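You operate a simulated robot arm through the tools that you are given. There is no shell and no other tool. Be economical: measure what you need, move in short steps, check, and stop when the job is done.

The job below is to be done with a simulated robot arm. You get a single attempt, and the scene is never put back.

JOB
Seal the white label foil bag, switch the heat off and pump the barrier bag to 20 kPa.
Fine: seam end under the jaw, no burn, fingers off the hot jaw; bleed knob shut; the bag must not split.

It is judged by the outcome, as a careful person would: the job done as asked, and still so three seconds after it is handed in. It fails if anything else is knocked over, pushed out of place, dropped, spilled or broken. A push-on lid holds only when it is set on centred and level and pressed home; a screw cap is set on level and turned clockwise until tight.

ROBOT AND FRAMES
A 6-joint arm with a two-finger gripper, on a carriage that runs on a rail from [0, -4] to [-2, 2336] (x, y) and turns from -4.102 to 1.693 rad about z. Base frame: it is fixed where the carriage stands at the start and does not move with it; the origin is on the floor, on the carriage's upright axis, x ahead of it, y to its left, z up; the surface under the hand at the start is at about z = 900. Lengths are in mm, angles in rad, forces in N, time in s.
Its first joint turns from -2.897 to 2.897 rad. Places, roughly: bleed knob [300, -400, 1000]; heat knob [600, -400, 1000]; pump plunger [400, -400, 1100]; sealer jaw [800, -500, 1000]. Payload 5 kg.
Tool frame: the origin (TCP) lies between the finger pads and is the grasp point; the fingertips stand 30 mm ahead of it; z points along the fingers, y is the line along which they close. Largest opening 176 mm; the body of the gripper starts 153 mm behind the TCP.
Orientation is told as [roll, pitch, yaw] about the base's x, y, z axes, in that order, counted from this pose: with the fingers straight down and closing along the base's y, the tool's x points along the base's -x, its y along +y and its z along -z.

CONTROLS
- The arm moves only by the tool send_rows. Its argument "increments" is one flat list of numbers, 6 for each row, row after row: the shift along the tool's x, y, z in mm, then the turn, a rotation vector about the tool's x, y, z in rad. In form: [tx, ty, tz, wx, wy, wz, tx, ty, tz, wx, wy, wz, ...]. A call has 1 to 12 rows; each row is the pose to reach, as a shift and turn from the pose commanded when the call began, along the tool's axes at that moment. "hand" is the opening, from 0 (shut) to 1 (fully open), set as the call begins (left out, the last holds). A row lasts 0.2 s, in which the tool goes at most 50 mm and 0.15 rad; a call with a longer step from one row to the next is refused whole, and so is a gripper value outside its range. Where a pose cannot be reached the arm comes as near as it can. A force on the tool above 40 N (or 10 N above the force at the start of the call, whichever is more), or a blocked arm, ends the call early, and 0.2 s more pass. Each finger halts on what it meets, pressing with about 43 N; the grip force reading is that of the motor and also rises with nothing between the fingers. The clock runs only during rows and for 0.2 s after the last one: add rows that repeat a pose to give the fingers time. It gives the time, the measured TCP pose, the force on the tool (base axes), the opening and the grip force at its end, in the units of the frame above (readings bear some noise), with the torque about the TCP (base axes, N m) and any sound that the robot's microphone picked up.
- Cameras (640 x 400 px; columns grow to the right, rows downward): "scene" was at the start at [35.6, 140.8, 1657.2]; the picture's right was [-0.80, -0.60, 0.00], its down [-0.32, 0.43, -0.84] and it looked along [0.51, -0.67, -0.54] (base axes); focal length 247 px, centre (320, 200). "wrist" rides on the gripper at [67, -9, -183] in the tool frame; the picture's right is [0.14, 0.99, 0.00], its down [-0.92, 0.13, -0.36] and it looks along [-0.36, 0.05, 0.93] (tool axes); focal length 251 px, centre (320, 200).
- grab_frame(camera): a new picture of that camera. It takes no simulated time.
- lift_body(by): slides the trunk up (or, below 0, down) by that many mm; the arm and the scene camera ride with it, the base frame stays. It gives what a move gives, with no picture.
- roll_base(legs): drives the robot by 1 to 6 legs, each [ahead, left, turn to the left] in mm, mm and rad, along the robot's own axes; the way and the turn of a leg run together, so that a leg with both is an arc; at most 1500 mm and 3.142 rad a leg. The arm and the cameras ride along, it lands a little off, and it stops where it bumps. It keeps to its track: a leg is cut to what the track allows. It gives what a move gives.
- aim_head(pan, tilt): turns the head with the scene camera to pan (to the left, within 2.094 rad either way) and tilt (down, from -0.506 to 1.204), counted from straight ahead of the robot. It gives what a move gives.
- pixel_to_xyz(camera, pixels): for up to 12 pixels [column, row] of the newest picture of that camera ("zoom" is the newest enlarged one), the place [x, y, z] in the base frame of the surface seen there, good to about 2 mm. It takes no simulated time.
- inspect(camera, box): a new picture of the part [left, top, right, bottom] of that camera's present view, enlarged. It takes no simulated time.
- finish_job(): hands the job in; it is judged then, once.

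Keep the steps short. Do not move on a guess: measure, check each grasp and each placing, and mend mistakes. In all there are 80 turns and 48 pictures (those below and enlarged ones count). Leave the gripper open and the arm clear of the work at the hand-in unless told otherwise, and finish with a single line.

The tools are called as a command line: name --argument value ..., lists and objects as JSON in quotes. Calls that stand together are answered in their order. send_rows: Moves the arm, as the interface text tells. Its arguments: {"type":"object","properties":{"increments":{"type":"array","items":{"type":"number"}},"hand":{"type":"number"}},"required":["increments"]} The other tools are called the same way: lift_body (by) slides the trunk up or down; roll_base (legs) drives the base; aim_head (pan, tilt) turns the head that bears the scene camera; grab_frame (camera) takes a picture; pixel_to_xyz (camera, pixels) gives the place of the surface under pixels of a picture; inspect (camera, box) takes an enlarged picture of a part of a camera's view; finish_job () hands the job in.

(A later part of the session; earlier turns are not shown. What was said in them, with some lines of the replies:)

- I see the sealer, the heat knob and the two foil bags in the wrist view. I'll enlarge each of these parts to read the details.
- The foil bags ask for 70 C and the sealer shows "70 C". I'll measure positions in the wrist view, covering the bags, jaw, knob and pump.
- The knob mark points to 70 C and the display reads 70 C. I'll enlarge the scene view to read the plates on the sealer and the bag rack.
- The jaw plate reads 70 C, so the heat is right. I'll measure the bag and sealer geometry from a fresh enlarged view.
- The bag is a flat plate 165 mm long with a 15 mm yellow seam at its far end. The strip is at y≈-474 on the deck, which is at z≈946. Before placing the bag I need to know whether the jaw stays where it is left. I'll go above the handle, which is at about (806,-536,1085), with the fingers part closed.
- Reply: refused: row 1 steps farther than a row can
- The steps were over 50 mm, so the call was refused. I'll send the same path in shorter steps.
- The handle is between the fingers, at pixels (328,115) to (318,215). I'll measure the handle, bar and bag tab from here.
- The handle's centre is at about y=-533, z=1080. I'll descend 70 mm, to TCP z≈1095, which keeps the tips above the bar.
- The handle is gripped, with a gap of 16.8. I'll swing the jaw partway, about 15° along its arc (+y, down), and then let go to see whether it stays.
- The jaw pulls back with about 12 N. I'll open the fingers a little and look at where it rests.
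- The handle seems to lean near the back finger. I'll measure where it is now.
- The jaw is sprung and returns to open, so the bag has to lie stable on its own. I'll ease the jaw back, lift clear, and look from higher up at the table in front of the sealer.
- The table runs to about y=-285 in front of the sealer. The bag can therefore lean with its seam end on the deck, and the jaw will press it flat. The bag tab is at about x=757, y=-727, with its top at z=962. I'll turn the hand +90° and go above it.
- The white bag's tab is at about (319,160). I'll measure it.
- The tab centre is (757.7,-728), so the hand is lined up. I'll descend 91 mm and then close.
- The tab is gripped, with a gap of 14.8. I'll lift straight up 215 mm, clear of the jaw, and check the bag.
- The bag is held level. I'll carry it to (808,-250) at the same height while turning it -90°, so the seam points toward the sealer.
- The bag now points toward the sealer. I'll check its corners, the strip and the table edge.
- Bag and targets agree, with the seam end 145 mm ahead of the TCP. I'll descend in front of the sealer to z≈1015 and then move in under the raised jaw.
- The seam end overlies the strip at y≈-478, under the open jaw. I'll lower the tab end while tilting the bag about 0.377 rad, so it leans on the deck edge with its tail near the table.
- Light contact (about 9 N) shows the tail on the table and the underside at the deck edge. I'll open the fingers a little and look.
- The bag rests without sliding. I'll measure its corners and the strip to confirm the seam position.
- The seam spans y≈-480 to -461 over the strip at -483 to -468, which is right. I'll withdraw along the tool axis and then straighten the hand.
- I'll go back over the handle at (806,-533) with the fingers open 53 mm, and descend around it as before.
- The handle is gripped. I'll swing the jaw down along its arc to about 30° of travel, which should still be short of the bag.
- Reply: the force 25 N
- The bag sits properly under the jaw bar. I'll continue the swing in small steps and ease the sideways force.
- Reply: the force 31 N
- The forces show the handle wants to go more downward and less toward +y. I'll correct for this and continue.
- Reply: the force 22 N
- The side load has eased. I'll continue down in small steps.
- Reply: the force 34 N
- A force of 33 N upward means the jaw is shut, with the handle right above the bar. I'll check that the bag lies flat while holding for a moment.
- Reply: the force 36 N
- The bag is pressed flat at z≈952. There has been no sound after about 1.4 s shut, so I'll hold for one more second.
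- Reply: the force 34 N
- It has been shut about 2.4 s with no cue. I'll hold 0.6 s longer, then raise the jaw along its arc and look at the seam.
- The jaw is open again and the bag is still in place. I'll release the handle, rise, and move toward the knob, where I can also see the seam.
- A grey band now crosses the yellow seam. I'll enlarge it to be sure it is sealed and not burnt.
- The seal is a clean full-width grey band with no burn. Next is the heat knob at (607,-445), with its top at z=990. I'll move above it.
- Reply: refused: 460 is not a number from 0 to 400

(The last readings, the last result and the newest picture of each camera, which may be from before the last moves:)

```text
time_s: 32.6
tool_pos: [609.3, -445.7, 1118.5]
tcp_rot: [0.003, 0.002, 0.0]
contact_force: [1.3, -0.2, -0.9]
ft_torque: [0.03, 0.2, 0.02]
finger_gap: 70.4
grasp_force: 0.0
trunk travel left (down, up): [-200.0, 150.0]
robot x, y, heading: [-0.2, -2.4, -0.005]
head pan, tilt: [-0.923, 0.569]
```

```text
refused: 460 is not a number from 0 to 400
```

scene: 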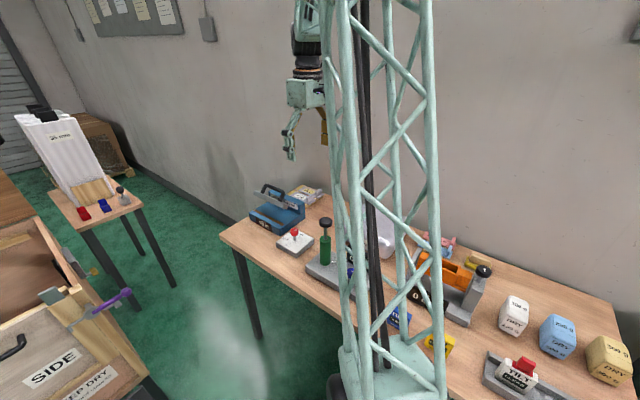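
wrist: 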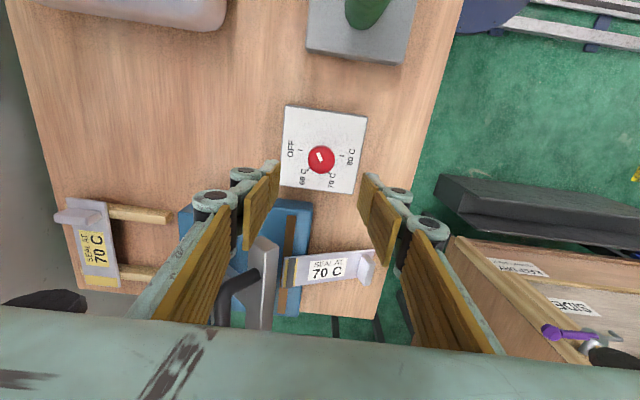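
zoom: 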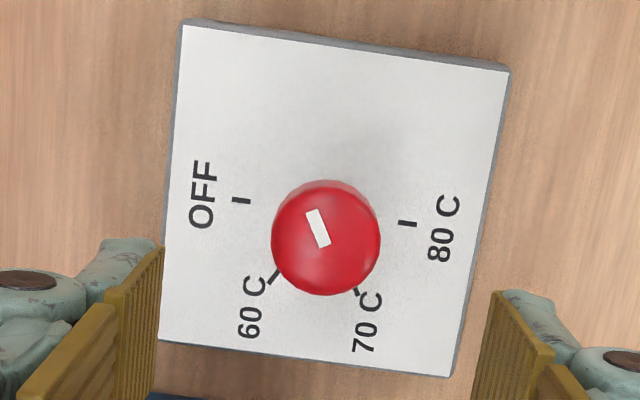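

pixel_to_xyz --camera "zoom" --pixels '[[311, 211], [326, 246], [276, 238], [376, 242], [325, 280], [242, 200], [407, 223], [272, 277], [356, 291], [183, 25], [508, 72], [450, 373]]'

```text
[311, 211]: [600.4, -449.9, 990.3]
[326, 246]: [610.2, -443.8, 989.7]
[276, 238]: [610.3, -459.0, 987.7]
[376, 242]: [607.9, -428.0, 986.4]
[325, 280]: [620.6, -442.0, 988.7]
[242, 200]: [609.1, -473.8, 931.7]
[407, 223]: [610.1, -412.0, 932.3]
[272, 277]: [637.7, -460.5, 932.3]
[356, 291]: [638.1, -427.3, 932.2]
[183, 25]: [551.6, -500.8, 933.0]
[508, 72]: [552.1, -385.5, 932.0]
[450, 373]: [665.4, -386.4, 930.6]
```

The knob axis is about (608.5,-443.5). The ticks are at OFF -90°, 60 -30°, 70 +30° and 80 +90° around it, so OFF is 120° clockwise from 70. I'll pre-turn the hand +60° and descend over the cap.

send_rows --increments '[0.1, 0.3, 10, 0, 0, -0.15, 0.2, 0.6, 20, 0, 0, -0.3, 0.3, 0.9, 30, 0, 0, -0.45, 0.4, 1.2, 40, 0, 0, -0.6, 0.5, 1.5, 55, 0, 0, -0.75, 0.6, 1.8, 70, 0, 0, -0.9, 0.8, 2.2, 85, 0, 0, -1.047, 0.8, 2.2, 115, 0, 0, -1.047, 0.8, 2.2, 133, 0, 0, -1.047]' --hand 0.35

send_rows --increments '[0, 0, 0, 0, 0, 0, 0, 0, 0, 0, 0, 0, 0, 0, 0, 0, 0, 0]' --hand 0.05

```text
time_s: 34.6
tool_pos: [606.5, -443.0, 987.3]
tcp_rot: [-0.001, -0.001, 1.047]
contact_force: [0.3, 0.1, 0.2]
ft_torque: [0.06, 0.01, 0.02]
finger_gap: 61.7
grasp_force: 0.2
trunk travel left (down, up): [-200.0, 150.0]
robot x, y, heading: [6.0, 1.9, 0.001]
head pan, tilt: [-0.923, 0.569]
```

```text
time_s: 35.6
tool_pos: [608.6, -445.1, 986.2]
tcp_rot: [-0.004, 0.001, 1.047]
contact_force: [7.0, -4.3, -11.2]
ft_torque: [-0.15, -0.38, -0.04]
finger_gap: 34.2
grasp_force: 44.9
trunk travel left (down, up): [-200.0, 150.0]
robot x, y, heading: [1.5, 0.7, 0.0]
head pan, tilt: [-0.923, 0.569]
stopped in row 3: the force on the tool passed its limit at 41 N (the readings are from after the stop); the commanded pose is now the measured one
```

The cap is gripped at 34 mm. I'll turn it clockwise, first half (-60°).

send_rows --increments '[0, 0, 0, 0, 0, 0.149, 0, 0, 0, 0, 0, 0.299, 0, 0, 0, 0, 0, 0.449, 0, 0, 0, 0, 0, 0.598, 0, 0, 0, 0, 0, 0.748, 0, 0, 0, 0, 0, 0.898, 0, 0, 0, 0, 0, 1.047]'

inspect --camera "wrist" --box '[260, 60, 400, 260]'

```text
time_s: 37.2
tool_pos: [608.5, -442.8, 988.5]
tcp_rot: [-0.001, -0.004, -0.001]
contact_force: [6.5, 7.1, -17.4]
ft_torque: [0.09, -0.23, 0.0]
finger_gap: 34.6
grasp_force: 44.7
trunk travel left (down, up): [-200.0, 150.0]
robot x, y, heading: [-0.4, -1.6, 0.001]
head pan, tilt: [-0.923, 0.569]
```

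```text
2.00 times, centred on (330, 160) of wrist
```

zoom: 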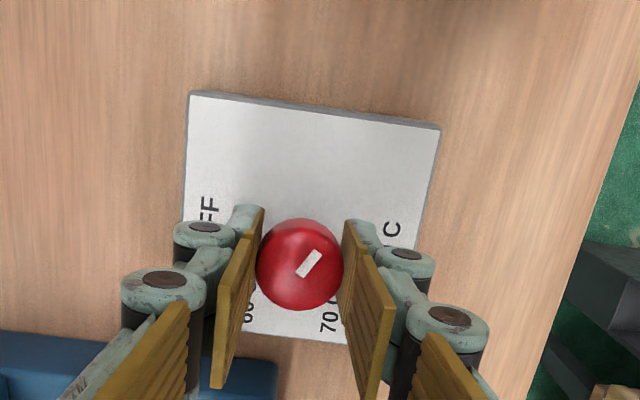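

The knob turned with the hand, and its mark line now points along the 60 tick. I'll turn the second -60° to OFF.

send_rows --increments '[0, 0, 0, 0, 0, 0.149, 0, 0, 0, 0, 0, 0.299, 0, 0, 0, 0, 0, 0.449, 0, 0, 0, 0, 0, 0.598, 0, 0, 0, 0, 0, 0.748, 0, 0, 0, 0, 0, 0.898, 0, 0, 0, 0, 0, 1.047, 0, 0, 0, 0, 0, 1.047]'

send_rows --increments '[0, 0, 0, 0, 0, 0, 0, 0, 0, 0, 0, 0, 0, 0, -40, 0, 0, 0, 0, 0, -80, 0, 0, 0, 0, 0, -120, 0, 0, 0, 0, 0, -120, 0, 0, -0.149, 0, 0, -120, 0, 0, -0.299, 0, 0, -120, 0, 0, -0.449, 0, 0, -120, 0, 0, -0.598, 0, 0, -120, 0, 0, -0.748, 0, 0, -120, 0, 0, -0.898, 0, 0, -120, 0, 0, -1.047]' --hand 0.35

grab_frame --camera "wrist"

inspect --camera "wrist" --box '[270, 100, 370, 200]'

inspect --camera "scene" --box '[244, 168, 344, 268]'

```text
time_s: 38.7
tool_pos: [609.7, -441.9, 987.5]
tcp_rot: [0.001, -0.004, -0.943]
contact_force: [3.9, 0.3, -8.0]
ft_torque: [0.11, -0.52, 0.03]
finger_gap: 34.4
grasp_force: 45.0
trunk travel left (down, up): [-200.0, 150.0]
robot x, y, heading: [-1.6, -2.9, 0.001]
head pan, tilt: [-0.923, 0.569]
stopped in row 7: the force on the tool passed its limit at 41 N (the readings are from after the stop); the commanded pose is now the measured one
```

```text
time_s: 41.3
tool_pos: [607.4, -443.0, 1107.9]
tcp_rot: [0.0, -0.003, 0.107]
contact_force: [0.0, 0.4, -0.4]
ft_torque: [-0.01, 0.02, 0.02]
finger_gap: 61.7
grasp_force: 0.0
trunk travel left (down, up): [-200.0, 150.0]
robot x, y, heading: [0.6, -2.2, -0.001]
head pan, tilt: [-0.923, 0.569]
```

```text
14 pictures are left
```

wrist: 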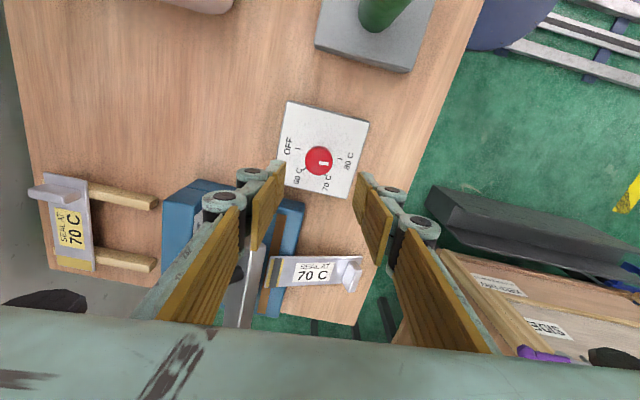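

```text
4.00 times, centred on (320, 150) of wrist
```

zoom: 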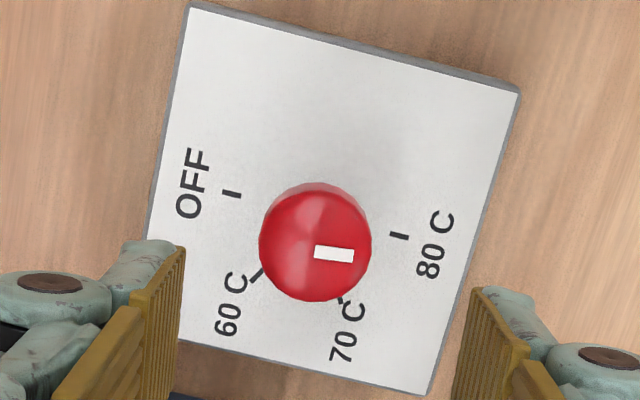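

```text
4.00 times, centred on (294, 218) of scene
```

zoom: 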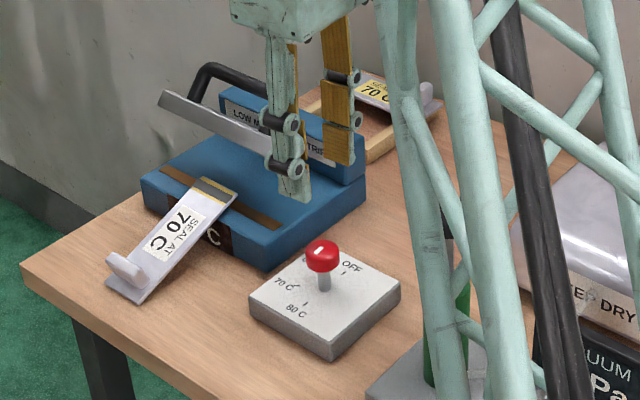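

The mark line has swung from the 70 direction to nearly along the OFF–80 line, which is the OFF end by clockwise count. The call stopped about 6° early, though. I'll re-grip and turn a bit further clockwise to reach OFF fully or find its stop.

send_rows --increments '[0, 0, 15, 0, 0, 0.15, 0, 0, 30, 0, 0, 0.3, 0, 0, 50, 0, 0, 0.45, 0, 0, 70, 0, 0, 0.6, 0, 0, 95, 0, 0, 0.7, -1, 0, 120, 0, 0, 0.75]' --hand 0.35

send_rows --increments '[0, 0, 0, 0, 0, 0, 0, 0, 0, 0, 0, 0, 0, 0, 0, 0, 0, 0]' --hand 0.1

send_rows --increments '[0, 0, 0, 0, 0, 0.05, 0, 0, 0, 0, 0, 0.1, 0, 0, 0, 0, 0, 0.15, 0, 0, 0, 0, 0, 0.2, 0, 0, 0, 0, 0, 0.25]'

```text
time_s: 42.7
tool_pos: [610.0, -441.6, 988.1]
tcp_rot: [0.003, -0.004, -0.649]
contact_force: [0.0, -0.7, -0.8]
ft_torque: [-0.06, -0.06, 0.0]
finger_gap: 61.3
grasp_force: 0.0
trunk travel left (down, up): [-200.0, 150.0]
robot x, y, heading: [-1.3, 0.0, -0.001]
head pan, tilt: [-0.923, 0.569]
```

```text
time_s: 43.5
tool_pos: [609.1, -442.2, 988.2]
tcp_rot: [0.002, -0.002, -0.645]
contact_force: [-0.2, -5.7, -7.9]
ft_torque: [-0.32, -0.28, -0.01]
finger_gap: 34.4
grasp_force: 45.2
trunk travel left (down, up): [-200.0, 150.0]
robot x, y, heading: [1.0, 0.6, 0.001]
head pan, tilt: [-0.923, 0.569]
```

```text
time_s: 44.7
tool_pos: [608.9, -442.2, 988.6]
tcp_rot: [0.002, -0.004, -0.896]
contact_force: [-2.2, -1.8, -2.9]
ft_torque: [0.07, 0.08, 0.69]
finger_gap: 34.5
grasp_force: 44.9
trunk travel left (down, up): [-200.0, 150.0]
robot x, y, heading: [0.6, -0.1, 0.001]
head pan, tilt: [-0.923, 0.569]
```

Turning torque rose to 0.69 N m, so the knob is at its stop. I'll release, lift and look at the mark and the jaw display.

send_rows --increments '[0, 0, 0, 0, 0, 0, 0, 0, 0, 0, 0, 0, 0, 0, -40, 0, 0, 0, 0, 0, -80, 0, 0, -0.14, 0, 0, -120, 0, 0, -0.28, 0, 0, -140, 0, 0, -0.42, 0, 0, -140, 0, 0, -0.56, 0, 0, -140, 0, 0, -0.7, 0, 0, -140, 0, 0, -0.84, 0, 0, -140, 0, 0, -0.893]' --hand 0.35

inspect --camera "wrist" --box '[270, 90, 370, 190]'

pixel_to_xyz --camera "zoom" --pixels '[[320, 200], [320, 240], [350, 240]]'

inspect --camera "scene" --box '[260, 200, 320, 240]'

```text
time_s: 46.9
tool_pos: [608.3, -441.0, 1127.7]
tcp_rot: [-0.002, -0.004, -0.001]
contact_force: [0.7, 0.2, -0.2]
ft_torque: [0.01, 0.02, -0.02]
finger_gap: 61.8
grasp_force: 0.2
trunk travel left (down, up): [-200.0, 150.0]
robot x, y, heading: [-0.2, 0.9, 0.001]
head pan, tilt: [-0.923, 0.569]
```

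```text
4.00 times, centred on (320, 140) of wrist
```

zoom: 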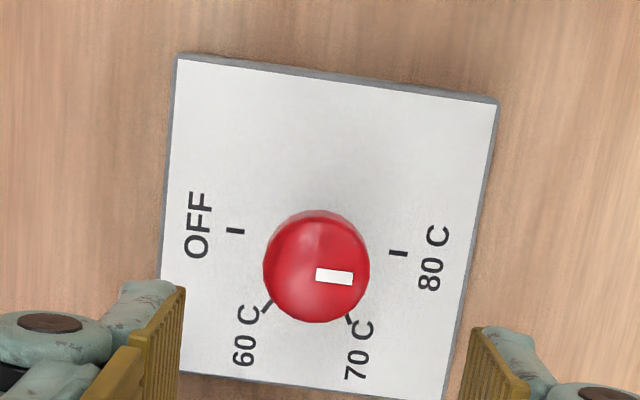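

```text
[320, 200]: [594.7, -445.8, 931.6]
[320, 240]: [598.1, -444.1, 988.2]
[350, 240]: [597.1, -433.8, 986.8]
```

```text
10.00 times, centred on (290, 220) of scene
```

zoom: 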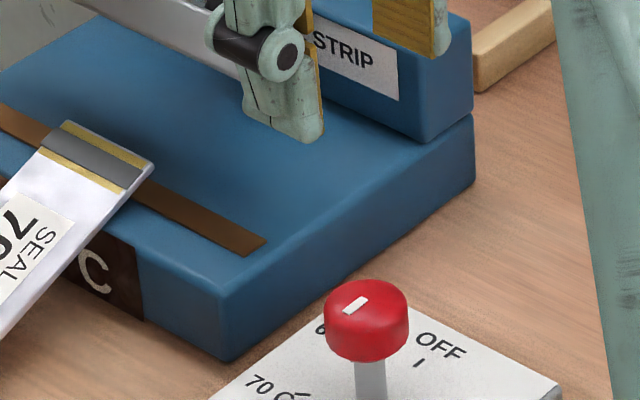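

The mark is now in line with OFF–80 and at a stop. To be sure it is the OFF end I need the jaw display, which the bag partly hides. I'll move the wrist camera to look at the sealer's front from the +x side.

send_rows --increments '[-40, 26, -10, 0, 0, 0, -80, 53, -10, 0, 0, 0, -121, 79, -10, 0, 0, 0, -161, 106, -10, 0.1, 0, 0, -201, 132, -5, 0.23, 0, 0, -241, 158, -5, 0.36, 0, 0, -282, 185, -5, 0.49, 0, 0, -318, 208, -2, 0.62, 0, 0, -322, 211, -2, 0.75, 0, 0]'

grab_frame --camera "wrist"

```text
time_s: 48.9
tool_pos: [931.9, -232.8, 1130.6]
tcp_rot: [-0.754, -0.003, -0.003]
contact_force: [-0.1, 0.1, -0.5]
ft_torque: [-0.14, 0.07, -0.08]
finger_gap: 61.3
grasp_force: 0.1
trunk travel left (down, up): [-200.0, 150.0]
robot x, y, heading: [1.7, 0.9, -0.0]
head pan, tilt: [-0.923, 0.569]
```

```text
9 pictures are left
```

wrist: 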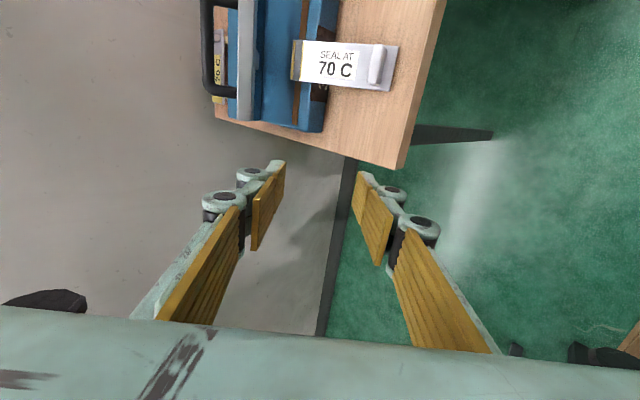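

The front plate is at about (320,95). I'll enlarge it; 9 pictures are left.

inspect --camera "wrist" --box '[295, 75, 345, 125]'

```text
8.00 times, centred on (320, 100) of wrist
```

zoom: 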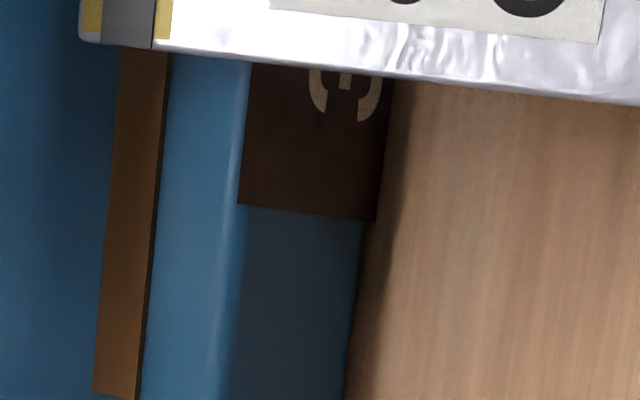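

The visible part of the first digit is a "3"-like shape, not 7 or 8. The jaw is cooling, so the heat is off. Next is the pump. I'll keep the tilt and move the camera in front of it to see the gauge, plunger and bleed knob.

send_rows --increments '[46, -1, -9, 0, 0, 0, 92, -2, -18, 0, 0, 0, 138, -3, -27, 0, 0, 0, 185, -4, -35, 0, 0, 0, 231, -5, -44, 0, 0, 0, 277, -6, -53, 0, 0, 0, 323, -6, -61, 0, 0, 0, 370, -7, -70, 0, 0, 0, 416, -8, -79, 0, 0, 0, 462, -9, -87, 0, 0, 0]'

grab_frame --camera "wrist"

```text
time_s: 51.1
tool_pos: [470.5, -180.3, 1199.5]
tcp_rot: [-0.751, -0.004, -0.002]
contact_force: [0.9, -0.4, -0.1]
ft_torque: [-0.02, 0.08, -0.06]
finger_gap: 61.7
grasp_force: 0.2
trunk travel left (down, up): [-200.0, 150.0]
robot x, y, heading: [-1.0, -1.0, 0.002]
head pan, tilt: [-0.923, 0.569]
```

```text
7 pictures are left
```

wrist: 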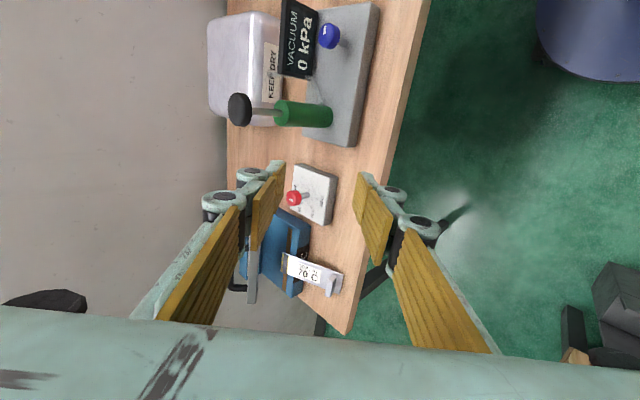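

The gauge reads VACUUM 0 kPa at (298,40). The bleed knob is blue, at (328,36), and the plunger head is black, at (238,108). I'll enlarge and measure.

pixel_to_xyz --camera "wrist" --pixels '[[328, 36], [322, 30], [338, 36], [238, 108], [245, 100], [262, 112], [300, 113], [340, 60], [360, 20], [300, 40], [280, 110], [325, 115]]'

inspect --camera "wrist" --box '[275, 0, 375, 70]'

```text
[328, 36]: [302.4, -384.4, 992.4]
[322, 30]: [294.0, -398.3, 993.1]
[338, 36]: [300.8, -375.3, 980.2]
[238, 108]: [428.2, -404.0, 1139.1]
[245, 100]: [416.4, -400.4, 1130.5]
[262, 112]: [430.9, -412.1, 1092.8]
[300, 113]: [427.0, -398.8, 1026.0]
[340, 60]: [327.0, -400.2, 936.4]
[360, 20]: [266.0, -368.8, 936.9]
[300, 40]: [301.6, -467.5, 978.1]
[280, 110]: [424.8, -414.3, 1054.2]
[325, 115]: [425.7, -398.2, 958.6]
```

```text
5.71 times, centred on (325, 35) of wrist
```

zoom: 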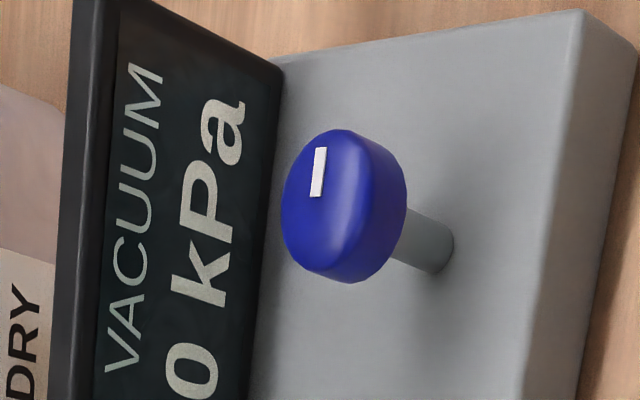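

The bleed knob is at (302,-390), top z≈993, and carries no labels. I'll make sure it is shut by turning it clockwise to its stop. First I'll straighten the hand above it.

send_rows --increments '[28, -27, 23, -0.125, 0, 0, 56, -53, 45, -0.25, 0, 0, 84, -80, 68, -0.375, 0, 0, 112, -107, 91, -0.5, 0, 0, 140, -133, 113, -0.625, 0, 0, 168, -160, 136, -0.751, 0, 0, 168, -160, 136, -0.751, 0, 0]' --hand 0.3

```text
time_s: 52.7
tool_pos: [304.2, -385.4, 1207.9]
tcp_rot: [0.002, -0.003, 0.006]
contact_force: [-7.4, -6.6, -0.9]
ft_torque: [1.36, -1.41, -0.06]
finger_gap: 52.8
grasp_force: 0.1
trunk travel left (down, up): [-200.0, 150.0]
robot x, y, heading: [0.9, 2.9, -0.004]
head pan, tilt: [-0.923, 0.569]
```

The reading shows a small side force. I'll hold still for a moment to see whether it's a real contact.

send_rows --increments '[0, 0, 0, 0, 0, 0, 0, 0, 0, 0, 0, 0]'

grab_frame --camera "wrist"

```text
time_s: 53.3
tool_pos: [300.0, -387.1, 1207.8]
tcp_rot: [-0.001, -0.003, -0.003]
contact_force: [0.3, -0.9, -0.6]
ft_torque: [0.02, 0.03, 0.01]
finger_gap: 52.7
grasp_force: 0.1
trunk travel left (down, up): [-200.0, 150.0]
robot x, y, heading: [-0.8, -2.1, -0.001]
head pan, tilt: [-0.923, 0.569]
```

```text
5 pictures are left
```

wrist: 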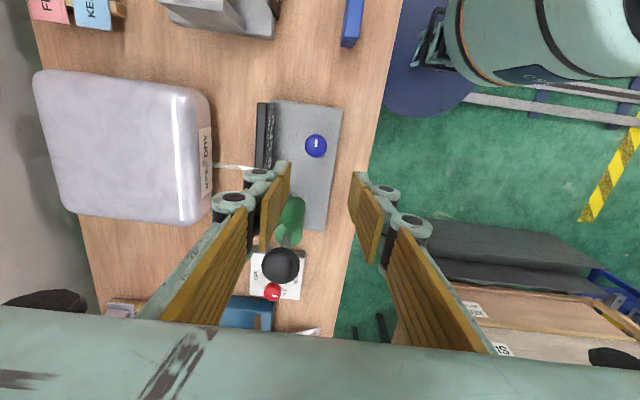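

That was only a transient. From above I'll measure the blue knob at (316,146), the plunger head at (281,266) and the gauge.

pixel_to_xyz --camera "wrist" --pixels '[[316, 146], [306, 146], [326, 146], [316, 136], [315, 156], [317, 140], [317, 148], [281, 266], [264, 266], [297, 266], [262, 135], [272, 135]]'

```text
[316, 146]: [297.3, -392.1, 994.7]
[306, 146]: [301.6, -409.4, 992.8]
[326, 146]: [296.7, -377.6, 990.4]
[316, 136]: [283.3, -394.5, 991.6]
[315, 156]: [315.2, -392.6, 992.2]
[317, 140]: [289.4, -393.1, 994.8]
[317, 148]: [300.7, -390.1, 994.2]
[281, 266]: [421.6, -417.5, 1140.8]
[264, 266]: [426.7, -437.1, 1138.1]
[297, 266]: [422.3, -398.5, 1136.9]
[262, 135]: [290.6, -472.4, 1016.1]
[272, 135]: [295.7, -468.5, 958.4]
```

The knob axis is (299,-393). I'll turn the hand +0.8 rad, descend around the cap, and close.

send_rows --increments '[0, -1, 10, 0, 0, -0.14, 0, -2, 20, 0, 0, -0.28, 0.5, -3, 30, 0, 0, -0.42, 1, -4, 45, 0, 0, -0.56, 1, -5, 65, 0, 0, -0.7, 1, -6, 90, 0, 0, -0.8, 1, -6, 130, 0, 0, -0.8, 1, -6, 170, 0, 0, -0.8, 1, -6, 200, 0, 0, -0.8, 1, -6, 219, 0, 0, -0.8]' --hand 0.33

send_rows --increments '[0, 0, 0, 0, 0, 0, 0, 0, 0, 0, 0, 0, 0, 0, 0, 0, 0, 0]' --hand 0.1

```text
time_s: 55.5
tool_pos: [299.7, -391.9, 990.3]
tcp_rot: [-0.003, 0.0, 0.798]
contact_force: [0.5, 0.2, -0.8]
ft_torque: [-0.02, -0.02, -0.01]
finger_gap: 58.2
grasp_force: 0.1
trunk travel left (down, up): [-200.0, 150.0]
robot x, y, heading: [1.5, -0.1, -0.001]
head pan, tilt: [-0.923, 0.569]
```

```text
time_s: 56.3
tool_pos: [300.2, -394.2, 990.5]
tcp_rot: [-0.005, -0.002, 0.797]
contact_force: [5.9, -4.2, -4.6]
ft_torque: [-0.15, -0.15, 0.01]
finger_gap: 34.3
grasp_force: 45.0
trunk travel left (down, up): [-200.0, 150.0]
robot x, y, heading: [-0.1, -3.4, 0.001]
head pan, tilt: [-0.923, 0.569]
```

The bleed knob is gripped. I'll turn it clockwise a little and watch the torque.

send_rows --increments '[0, 0, 0, 0, 0, 0.08, 0, 0, 0, 0, 0, 0.16, 0, 0, 0, 0, 0, 0.24, 0, 0, 0, 0, 0, 0.32, 0, 0, 0, 0, 0, 0.32]'

```text
time_s: 57.5
tool_pos: [300.7, -393.6, 989.4]
tcp_rot: [-0.003, -0.004, 0.476]
contact_force: [4.6, -7.4, 11.3]
ft_torque: [-0.15, -0.05, -0.01]
finger_gap: 34.0
grasp_force: 44.6
trunk travel left (down, up): [-200.0, 150.0]
robot x, y, heading: [0.6, 2.2, 0.002]
head pan, tilt: [-0.923, 0.569]
```

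There is no torque, so the knob turns freely and was not shut. I'll continue clockwise.

send_rows --increments '[0, 0, 0, 0, 0, 0.12, 0, 0, 0, 0, 0, 0.25, 0, 0, 0, 0, 0, 0.37, 0, 0, 0, 0, 0, 0.5, 0, 0, 0, 0, 0, 0.62, 0, 0, 0, 0, 0, 0.75, 0, 0, 0, 0, 0, 0.75]'

```text
time_s: 59.1
tool_pos: [300.9, -394.3, 989.9]
tcp_rot: [0.0, -0.003, -0.274]
contact_force: [5.2, -12.5, 22.2]
ft_torque: [-0.28, -0.19, 0.0]
finger_gap: 34.5
grasp_force: 44.9
trunk travel left (down, up): [-200.0, 150.0]
robot x, y, heading: [0.6, -1.3, 0.002]
head pan, tilt: [-0.923, 0.569]
```

send_rows --increments '[0, 0, -0.5, 0, 0, 0.12, 0, 0, -1, 0, 0, 0.25, 0, 0, -1, 0, 0, 0.37, 0, 0, -1, 0, 0, 0.5, 0, 0, -1, 0, 0, 0.62, 0, 0, -1, 0, 0, 0.75, 0, 0, -1, 0, 0, 0.75]'

```text
time_s: 60.7
tool_pos: [299.5, -392.7, 989.6]
tcp_rot: [0.004, -0.002, -1.023]
contact_force: [-8.8, -4.5, -4.0]
ft_torque: [0.3, 0.35, 0.39]
finger_gap: 34.2
grasp_force: 45.1
trunk travel left (down, up): [-200.0, 150.0]
robot x, y, heading: [-1.4, -2.5, 0.005]
head pan, tilt: [-0.923, 0.569]
```

Torque has risen to 0.39 after about 104°. I'll turn a little more to confirm the stop.

send_rows --increments '[0, 0, 0, 0, 0, 0.08, 0, 0, 0, 0, 0, 0.16]'

```text
time_s: 61.3
tool_pos: [300.0, -393.4, 990.0]
tcp_rot: [0.004, -0.002, -1.184]
contact_force: [-6.6, -7.0, -3.2]
ft_torque: [-0.17, 0.0, 0.68]
finger_gap: 34.2
grasp_force: 45.1
trunk travel left (down, up): [-200.0, 150.0]
robot x, y, heading: [-0.2, 1.4, 0.001]
head pan, tilt: [-0.923, 0.569]
```

The stop is confirmed (0.68 N m), so the bleed knob is shut. I'll release it, rise and straighten the hand.

send_rows --increments '[0, 0, 0, 0, 0, 0, 0, 0, 0, 0, 0, 0, 0, 0, -40, 0, 0, 0, 0, 0, -80, 0, 0, -0.148, 0, 0, -110, 0, 0, -0.296, 0, 0, -140, 0, 0, -0.444, 0, 0, -170, 0, 0, -0.592, 0, 0, -200, 0, 0, -0.74, 0, 0, -230, 0, 0, -0.888, 0, 0, -230, 0, 0, -1.036, 0, 0, -230, 0, 0, -1.184]' --hand 0.33

send_rows --increments '[-42, -8, 0, 0, 0, 0, -84, -16, 0, 0, 0, 0, -127, -25, 0, 0, 0, 0, -127, -25, 30, 0, 0, 0, -127, -25, 60, 0, 0, 0, -127, -25, 70, 0, 0, 0]' --hand 0.4

```text
time_s: 63.7
tool_pos: [300.0, -393.9, 1220.2]
tcp_rot: [0.001, -0.003, 0.004]
contact_force: [0.4, 0.1, 0.1]
ft_torque: [0.04, 0.01, -0.01]
finger_gap: 58.1
grasp_force: 0.0
trunk travel left (down, up): [-200.0, 150.0]
robot x, y, heading: [1.0, -0.1, 0.002]
head pan, tilt: [-0.923, 0.569]
```

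```text
time_s: 65.1
tool_pos: [427.7, -418.0, 1150.9]
tcp_rot: [0.002, -0.003, 0.001]
contact_force: [0.1, -0.3, -0.3]
ft_torque: [0.04, 0.04, 0.05]
finger_gap: 70.4
grasp_force: 0.1
trunk travel left (down, up): [-200.0, 150.0]
robot x, y, heading: [-1.2, -1.0, 0.001]
head pan, tilt: [-0.923, 0.569]
```

I'm over the plunger head, with the tips about level with its lower side. I'll close on it.

send_rows --increments '[0, 0, 0, 0, 0, 0, 0, 0, 0, 0, 0, 0, 0, 0, 0, 0, 0, 0]' --hand 0.1

```text
time_s: 65.9
tool_pos: [427.7, -418.8, 1151.1]
tcp_rot: [0.0, -0.003, 0.001]
contact_force: [-0.9, -7.2, 0.9]
ft_torque: [-0.22, -0.01, -0.07]
finger_gap: 46.6
grasp_force: 44.7
trunk travel left (down, up): [-200.0, 150.0]
robot x, y, heading: [-0.7, -0.8, 0.002]
head pan, tilt: [-0.923, 0.569]
```

The head is gripped, 46 mm wide. I'll press down 20 mm and read the force.

send_rows --increments '[0, 0, 10, 0, 0, 0, 0, 0, 20, 0, 0, 0]'

send_rows --increments '[0, 0, 10, 0, 0, 0, 0, 0, 18, 0, 0, 0]'

```text
time_s: 66.5
tool_pos: [427.9, -418.6, 1132.3]
tcp_rot: [-0.001, -0.005, 0.001]
contact_force: [-2.6, -9.5, 10.9]
ft_torque: [0.07, 0.66, -0.06]
finger_gap: 46.5
grasp_force: 44.9
trunk travel left (down, up): [-200.0, 150.0]
robot x, y, heading: [3.6, -2.1, 0.002]
head pan, tilt: [-0.923, 0.569]
heard: click
```

```text
time_s: 66.9
tool_pos: [427.8, -418.3, 1128.9]
tcp_rot: [-0.003, -0.008, 0.001]
contact_force: [-5.7, 4.1, 21.9]
ft_torque: [-0.31, 0.4, -0.06]
finger_gap: 46.5
grasp_force: 44.9
trunk travel left (down, up): [-200.0, 150.0]
robot x, y, heading: [-1.7, 1.0, 0.003]
head pan, tilt: [-0.923, 0.569]
stopped in row 1: the force on the tool passed its limit at 54 N (the readings are from after the stop); the commanded pose is now the measured one
```

A click was heard at about 20 mm and then the bottom of the stroke. I'll raise the plunger back to the top.

send_rows --increments '[0, 0, -8, 0, 0, 0, 0, 0, -16, 0, 0, 0, 0, 0, -22, 0, 0, 0, 0, 0, -22, 0, 0, 0]'

send_rows --increments '[0, 0, 0, 0, 0, 0, 0, 0, 0, 0, 0, 0, 0, 0, -40, 0, 0, 0, 0, 30, -70, 0, 0, 0, -10, 70, -60, 0.12, 0, 0, -20, 110, -58, 0.25, 0, 0, -30, 150, -55, 0.37, 0, 0, -38, 190, -52, 0.5, 0, 0, -42, 225, -50, 0.62, 0, 0, -42, 238, -50, 0.75, 0, 0]' --hand 0.45

inspect --camera "wrist" --box '[265, 0, 345, 80]'

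```text
time_s: 67.9
tool_pos: [427.6, -418.6, 1150.1]
tcp_rot: [-0.001, -0.005, 0.001]
contact_force: [-3.2, 1.6, 3.5]
ft_torque: [-0.23, 0.15, -0.04]
finger_gap: 46.8
grasp_force: 44.7
trunk travel left (down, up): [-200.0, 150.0]
robot x, y, heading: [-2.4, -0.1, 0.003]
head pan, tilt: [-0.923, 0.569]
```

```text
time_s: 70.1
tool_pos: [470.5, -178.6, 1198.7]
tcp_rot: [-0.755, -0.005, 0.001]
contact_force: [0.0, 4.9, 0.1]
ft_torque: [-0.66, -0.06, 0.06]
finger_gap: 79.3
grasp_force: 0.0
trunk travel left (down, up): [-200.0, 150.0]
robot x, y, heading: [0.3, -3.7, 0.001]
head pan, tilt: [-0.923, 0.569]
```

```text
5.00 times, centred on (305, 40) of wrist
```

zoom: 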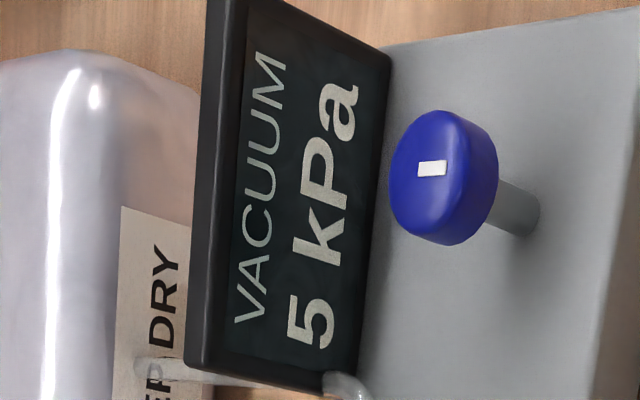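

It reads 5 kPa and holds, so one stroke gives 5 kPa and I need three more. I'll go back over the plunger.

send_rows --increments '[6, -28, 8, -0.12, 0, 0, 12, -56, 30, -0.25, 0, 0, 18, -84, 55, -0.37, 0, 0, 26, -115, 84, -0.5, 0, 0, 36, -150, 115, -0.62, 0, 0, 43, -186, 150, -0.753, 0, 0, 43, -186, 150, -0.753, 0, 0]' --hand 0.42

```text
refused: row 6 steps farther than a row can; nothing moved
```

send_rows --increments '[6, -28, 8, -0.12, 0, 0, 12, -56, 30, -0.25, 0, 0, 18, -84, 55, -0.37, 0, 0, 26, -115, 84, -0.5, 0, 0, 33, -143, 110, -0.62, 0, 0, 39, -168, 133, -0.7, 0, 0, 43, -186, 150, -0.753, 0, 0, 43, -186, 150, -0.753, 0, 0]' --hand 0.42

```text
time_s: 71.9
tool_pos: [425.9, -418.6, 1215.6]
tcp_rot: [0.001, -0.005, -0.002]
contact_force: [-0.1, -0.1, -0.6]
ft_torque: [0.14, -0.1, -0.08]
finger_gap: 74.1
grasp_force: 0.0
trunk travel left (down, up): [-200.0, 150.0]
robot x, y, heading: [2.4, 1.8, 0.002]
head pan, tilt: [-0.923, 0.569]
```

I'm above the plunger. I'll descend 65 mm, grip the head and press the second stroke.

send_rows --increments '[-1, 0, 35, 0, 0, 0, -1, 0, 65, 0, 0, 0]'

send_rows --increments '[0, 0, 0, 0, 0, 0, 0, 0, 0, 0, 0, 0, 0, 0, 0, 0, 0, 0]' --hand 0.1

send_rows --increments '[0, 0, 10, 0, 0, 0, 0, 0, 20, 0, 0, 0]'

```text
time_s: 72.5
tool_pos: [428.3, -418.7, 1150.4]
tcp_rot: [0.003, -0.006, 0.003]
contact_force: [-0.2, 0.8, -0.7]
ft_torque: [0.05, 0.04, 0.02]
finger_gap: 74.0
grasp_force: 0.0
trunk travel left (down, up): [-200.0, 150.0]
robot x, y, heading: [-0.2, -0.0, 0.003]
head pan, tilt: [-0.923, 0.569]
```

```text
time_s: 73.3
tool_pos: [428.4, -419.7, 1151.3]
tcp_rot: [0.003, -0.005, 0.001]
contact_force: [1.1, 1.4, -3.0]
ft_torque: [-0.02, -0.04, -0.04]
finger_gap: 46.7
grasp_force: 44.7
trunk travel left (down, up): [-200.0, 150.0]
robot x, y, heading: [2.9, 0.6, 0.002]
head pan, tilt: [-0.923, 0.569]
```

```text
time_s: 73.9
tool_pos: [427.8, -418.3, 1130.2]
tcp_rot: [0.0, -0.005, 0.002]
contact_force: [0.5, 2.5, 10.5]
ft_torque: [0.09, 0.49, 0.01]
finger_gap: 46.5
grasp_force: 45.1
trunk travel left (down, up): [-200.0, 150.0]
robot x, y, heading: [1.1, 4.2, 0.005]
head pan, tilt: [-0.923, 0.569]
heard: click
```

A click on the second stroke. I'll raise it and do the third.

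send_rows --increments '[0, 0, -10, 0, 0, 0, 0, 0, -20, 0, 0, 0, 0, 0, -21, 0, 0, 0, 0, 0, -21, 0, 0, 0]'

send_rows --increments '[0, 0, 10, 0, 0, 0, 0, 0, 20.5, 0, 0, 0]'

```text
time_s: 74.9
tool_pos: [428.4, -418.7, 1149.7]
tcp_rot: [0.001, -0.004, 0.003]
contact_force: [7.9, 3.6, -23.1]
ft_torque: [0.02, -0.41, 0.03]
finger_gap: 46.7
grasp_force: 45.1
trunk travel left (down, up): [-200.0, 150.0]
robot x, y, heading: [-0.7, -1.4, 0.007]
head pan, tilt: [-0.923, 0.569]
```

```text
time_s: 75.5
tool_pos: [428.4, -419.6, 1131.0]
tcp_rot: [0.0, -0.005, 0.002]
contact_force: [5.6, 7.8, 9.7]
ft_torque: [0.27, 0.23, -0.02]
finger_gap: 46.7
grasp_force: 45.1
trunk travel left (down, up): [-200.0, 150.0]
robot x, y, heading: [3.3, 0.3, -0.0]
head pan, tilt: [-0.923, 0.569]
heard: click
```

A third click. I'll raise it and press the fourth stroke.

send_rows --increments '[0, 0, -10, 0, 0, 0, 0, 0, -20, 0, 0, 0, 0, 0, -20.5, 0, 0, 0, 0, 0, -20.5, 0, 0, 0]'

send_rows --increments '[0, 0, 10, 0, 0, 0, 0, 0, 20.5, 0, 0, 0]'

send_rows --increments '[0, 0, -10, 0, 0, 0, 0, 0, -20, 0, 0, 0, 0, 0, -20, 0, 0, 0]'

```text
time_s: 76.7
tool_pos: [428.1, -419.0, 1149.3]
tcp_rot: [0.004, -0.005, 0.002]
contact_force: [8.1, -2.2, -21.1]
ft_torque: [-0.18, -0.93, 0.02]
finger_gap: 46.6
grasp_force: 45.0
trunk travel left (down, up): [-200.0, 150.0]
robot x, y, heading: [0.1, 0.2, 0.009]
head pan, tilt: [-0.923, 0.569]
stopped in row 4: the force on the tool passed its limit at 41 N (the readings are from after the stop); the commanded pose is now the measured one
```

```text
time_s: 77.2
tool_pos: [428.4, -419.0, 1131.4]
tcp_rot: [0.001, -0.006, 0.002]
contact_force: [10.8, 0.7, 9.8]
ft_torque: [0.15, 0.14, 0.02]
finger_gap: 46.2
grasp_force: 45.1
trunk travel left (down, up): [-200.0, 150.0]
robot x, y, heading: [-2.0, 2.1, 0.001]
head pan, tilt: [-0.923, 0.569]
heard: click
```

```text
time_s: 78.0
tool_pos: [428.9, -418.6, 1150.1]
tcp_rot: [0.004, -0.004, 0.002]
contact_force: [19.1, 0.3, -5.2]
ft_torque: [-0.12, -0.68, -0.07]
finger_gap: 46.4
grasp_force: 45.4
trunk travel left (down, up): [-200.0, 150.0]
robot x, y, heading: [0.7, -2.6, 0.005]
head pan, tilt: [-0.923, 0.569]
```

Four clicks in all. I'll release the head, go back to the viewing pose and read the gauge.

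send_rows --increments '[0, 0, 0, 0, 0, 0, 0, 0, 0, 0, 0, 0, 0, 0, -40, 0, 0, 0, 0, 30, -70, 0, 0, 0, -10, 70, -60, 0.12, 0, 0, -20, 110, -58, 0.25, 0, 0, -30, 150, -55, 0.37, 0, 0, -38, 190, -52, 0.5, 0, 0, -42, 225, -50, 0.62, 0, 0, -42, 238, -50, 0.75, 0, 0]' --hand 0.45

inspect --camera "wrist" --box '[215, 0, 375, 100]'

```text
time_s: 80.2
tool_pos: [469.1, -178.8, 1200.3]
tcp_rot: [-0.751, -0.006, 0.003]
contact_force: [-0.3, 3.9, 0.3]
ft_torque: [-0.67, -0.06, 0.13]
finger_gap: 79.3
grasp_force: 0.1
trunk travel left (down, up): [-200.0, 150.0]
robot x, y, heading: [1.0, 3.1, 0.0]
head pan, tilt: [-0.923, 0.569]
```

```text
4.00 times, centred on (295, 50) of wrist
```

zoom: 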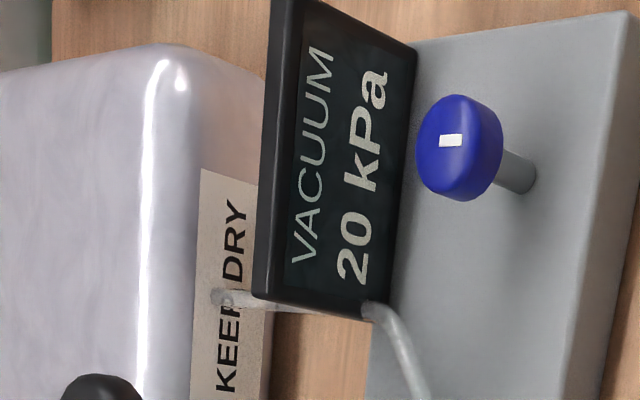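

The gauge reads 20 kPa and the bag is whole. As a last check I'll go back to the sealer side and read the jaw display once more, to confirm the heat is off.

send_rows --increments '[-46, 1, 9, 0, 0, 0, -92, 2, 18, 0, 0, 0, -138, 3, 27, 0, 0, 0, -185, 4, 35, 0, 0, 0, -231, 5, 44, 0, 0, 0, -277, 6, 53, 0, 0, 0, -323, 6, 61, 0, 0, 0, -370, 7, 70, 0, 0, 0, -416, 8, 79, 0, 0, 0, -462, 9, 87, 0, 0, 0]'

inspect --camera "wrist" --box '[300, 75, 350, 106]'

```text
time_s: 82.5
tool_pos: [930.6, -232.8, 1134.0]
tcp_rot: [-0.747, -0.004, 0.003]
contact_force: [-0.1, -0.3, 0.5]
ft_torque: [0.01, -0.1, 0.05]
finger_gap: 79.1
grasp_force: 0.1
trunk travel left (down, up): [-200.0, 150.0]
robot x, y, heading: [0.8, 2.4, -0.002]
head pan, tilt: [-0.923, 0.569]
```

```text
12.80 times, centred on (325, 90) of wrist
```

zoom: 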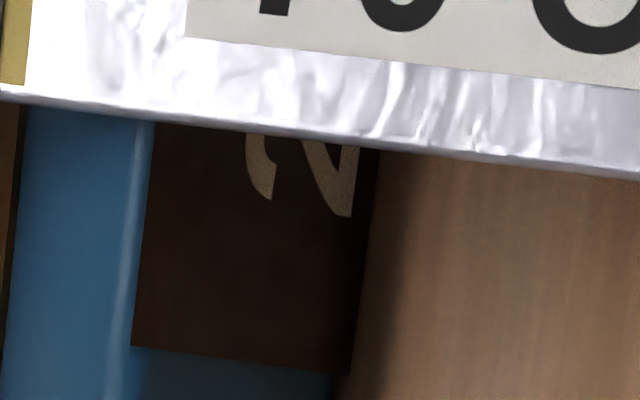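

The digit is now a "2", so the jaw has cooled and the heat is off. The arm is clear and the hand is open, so I'll hand in the job.

finish_job

```text
The job is handed in.
```

The white-label bag is sealed with no burn, the heat is off, the bleed knob is shut and the barrier bag holds at 20 kPa; the sealed bag was left leaning on the front of the sealer.
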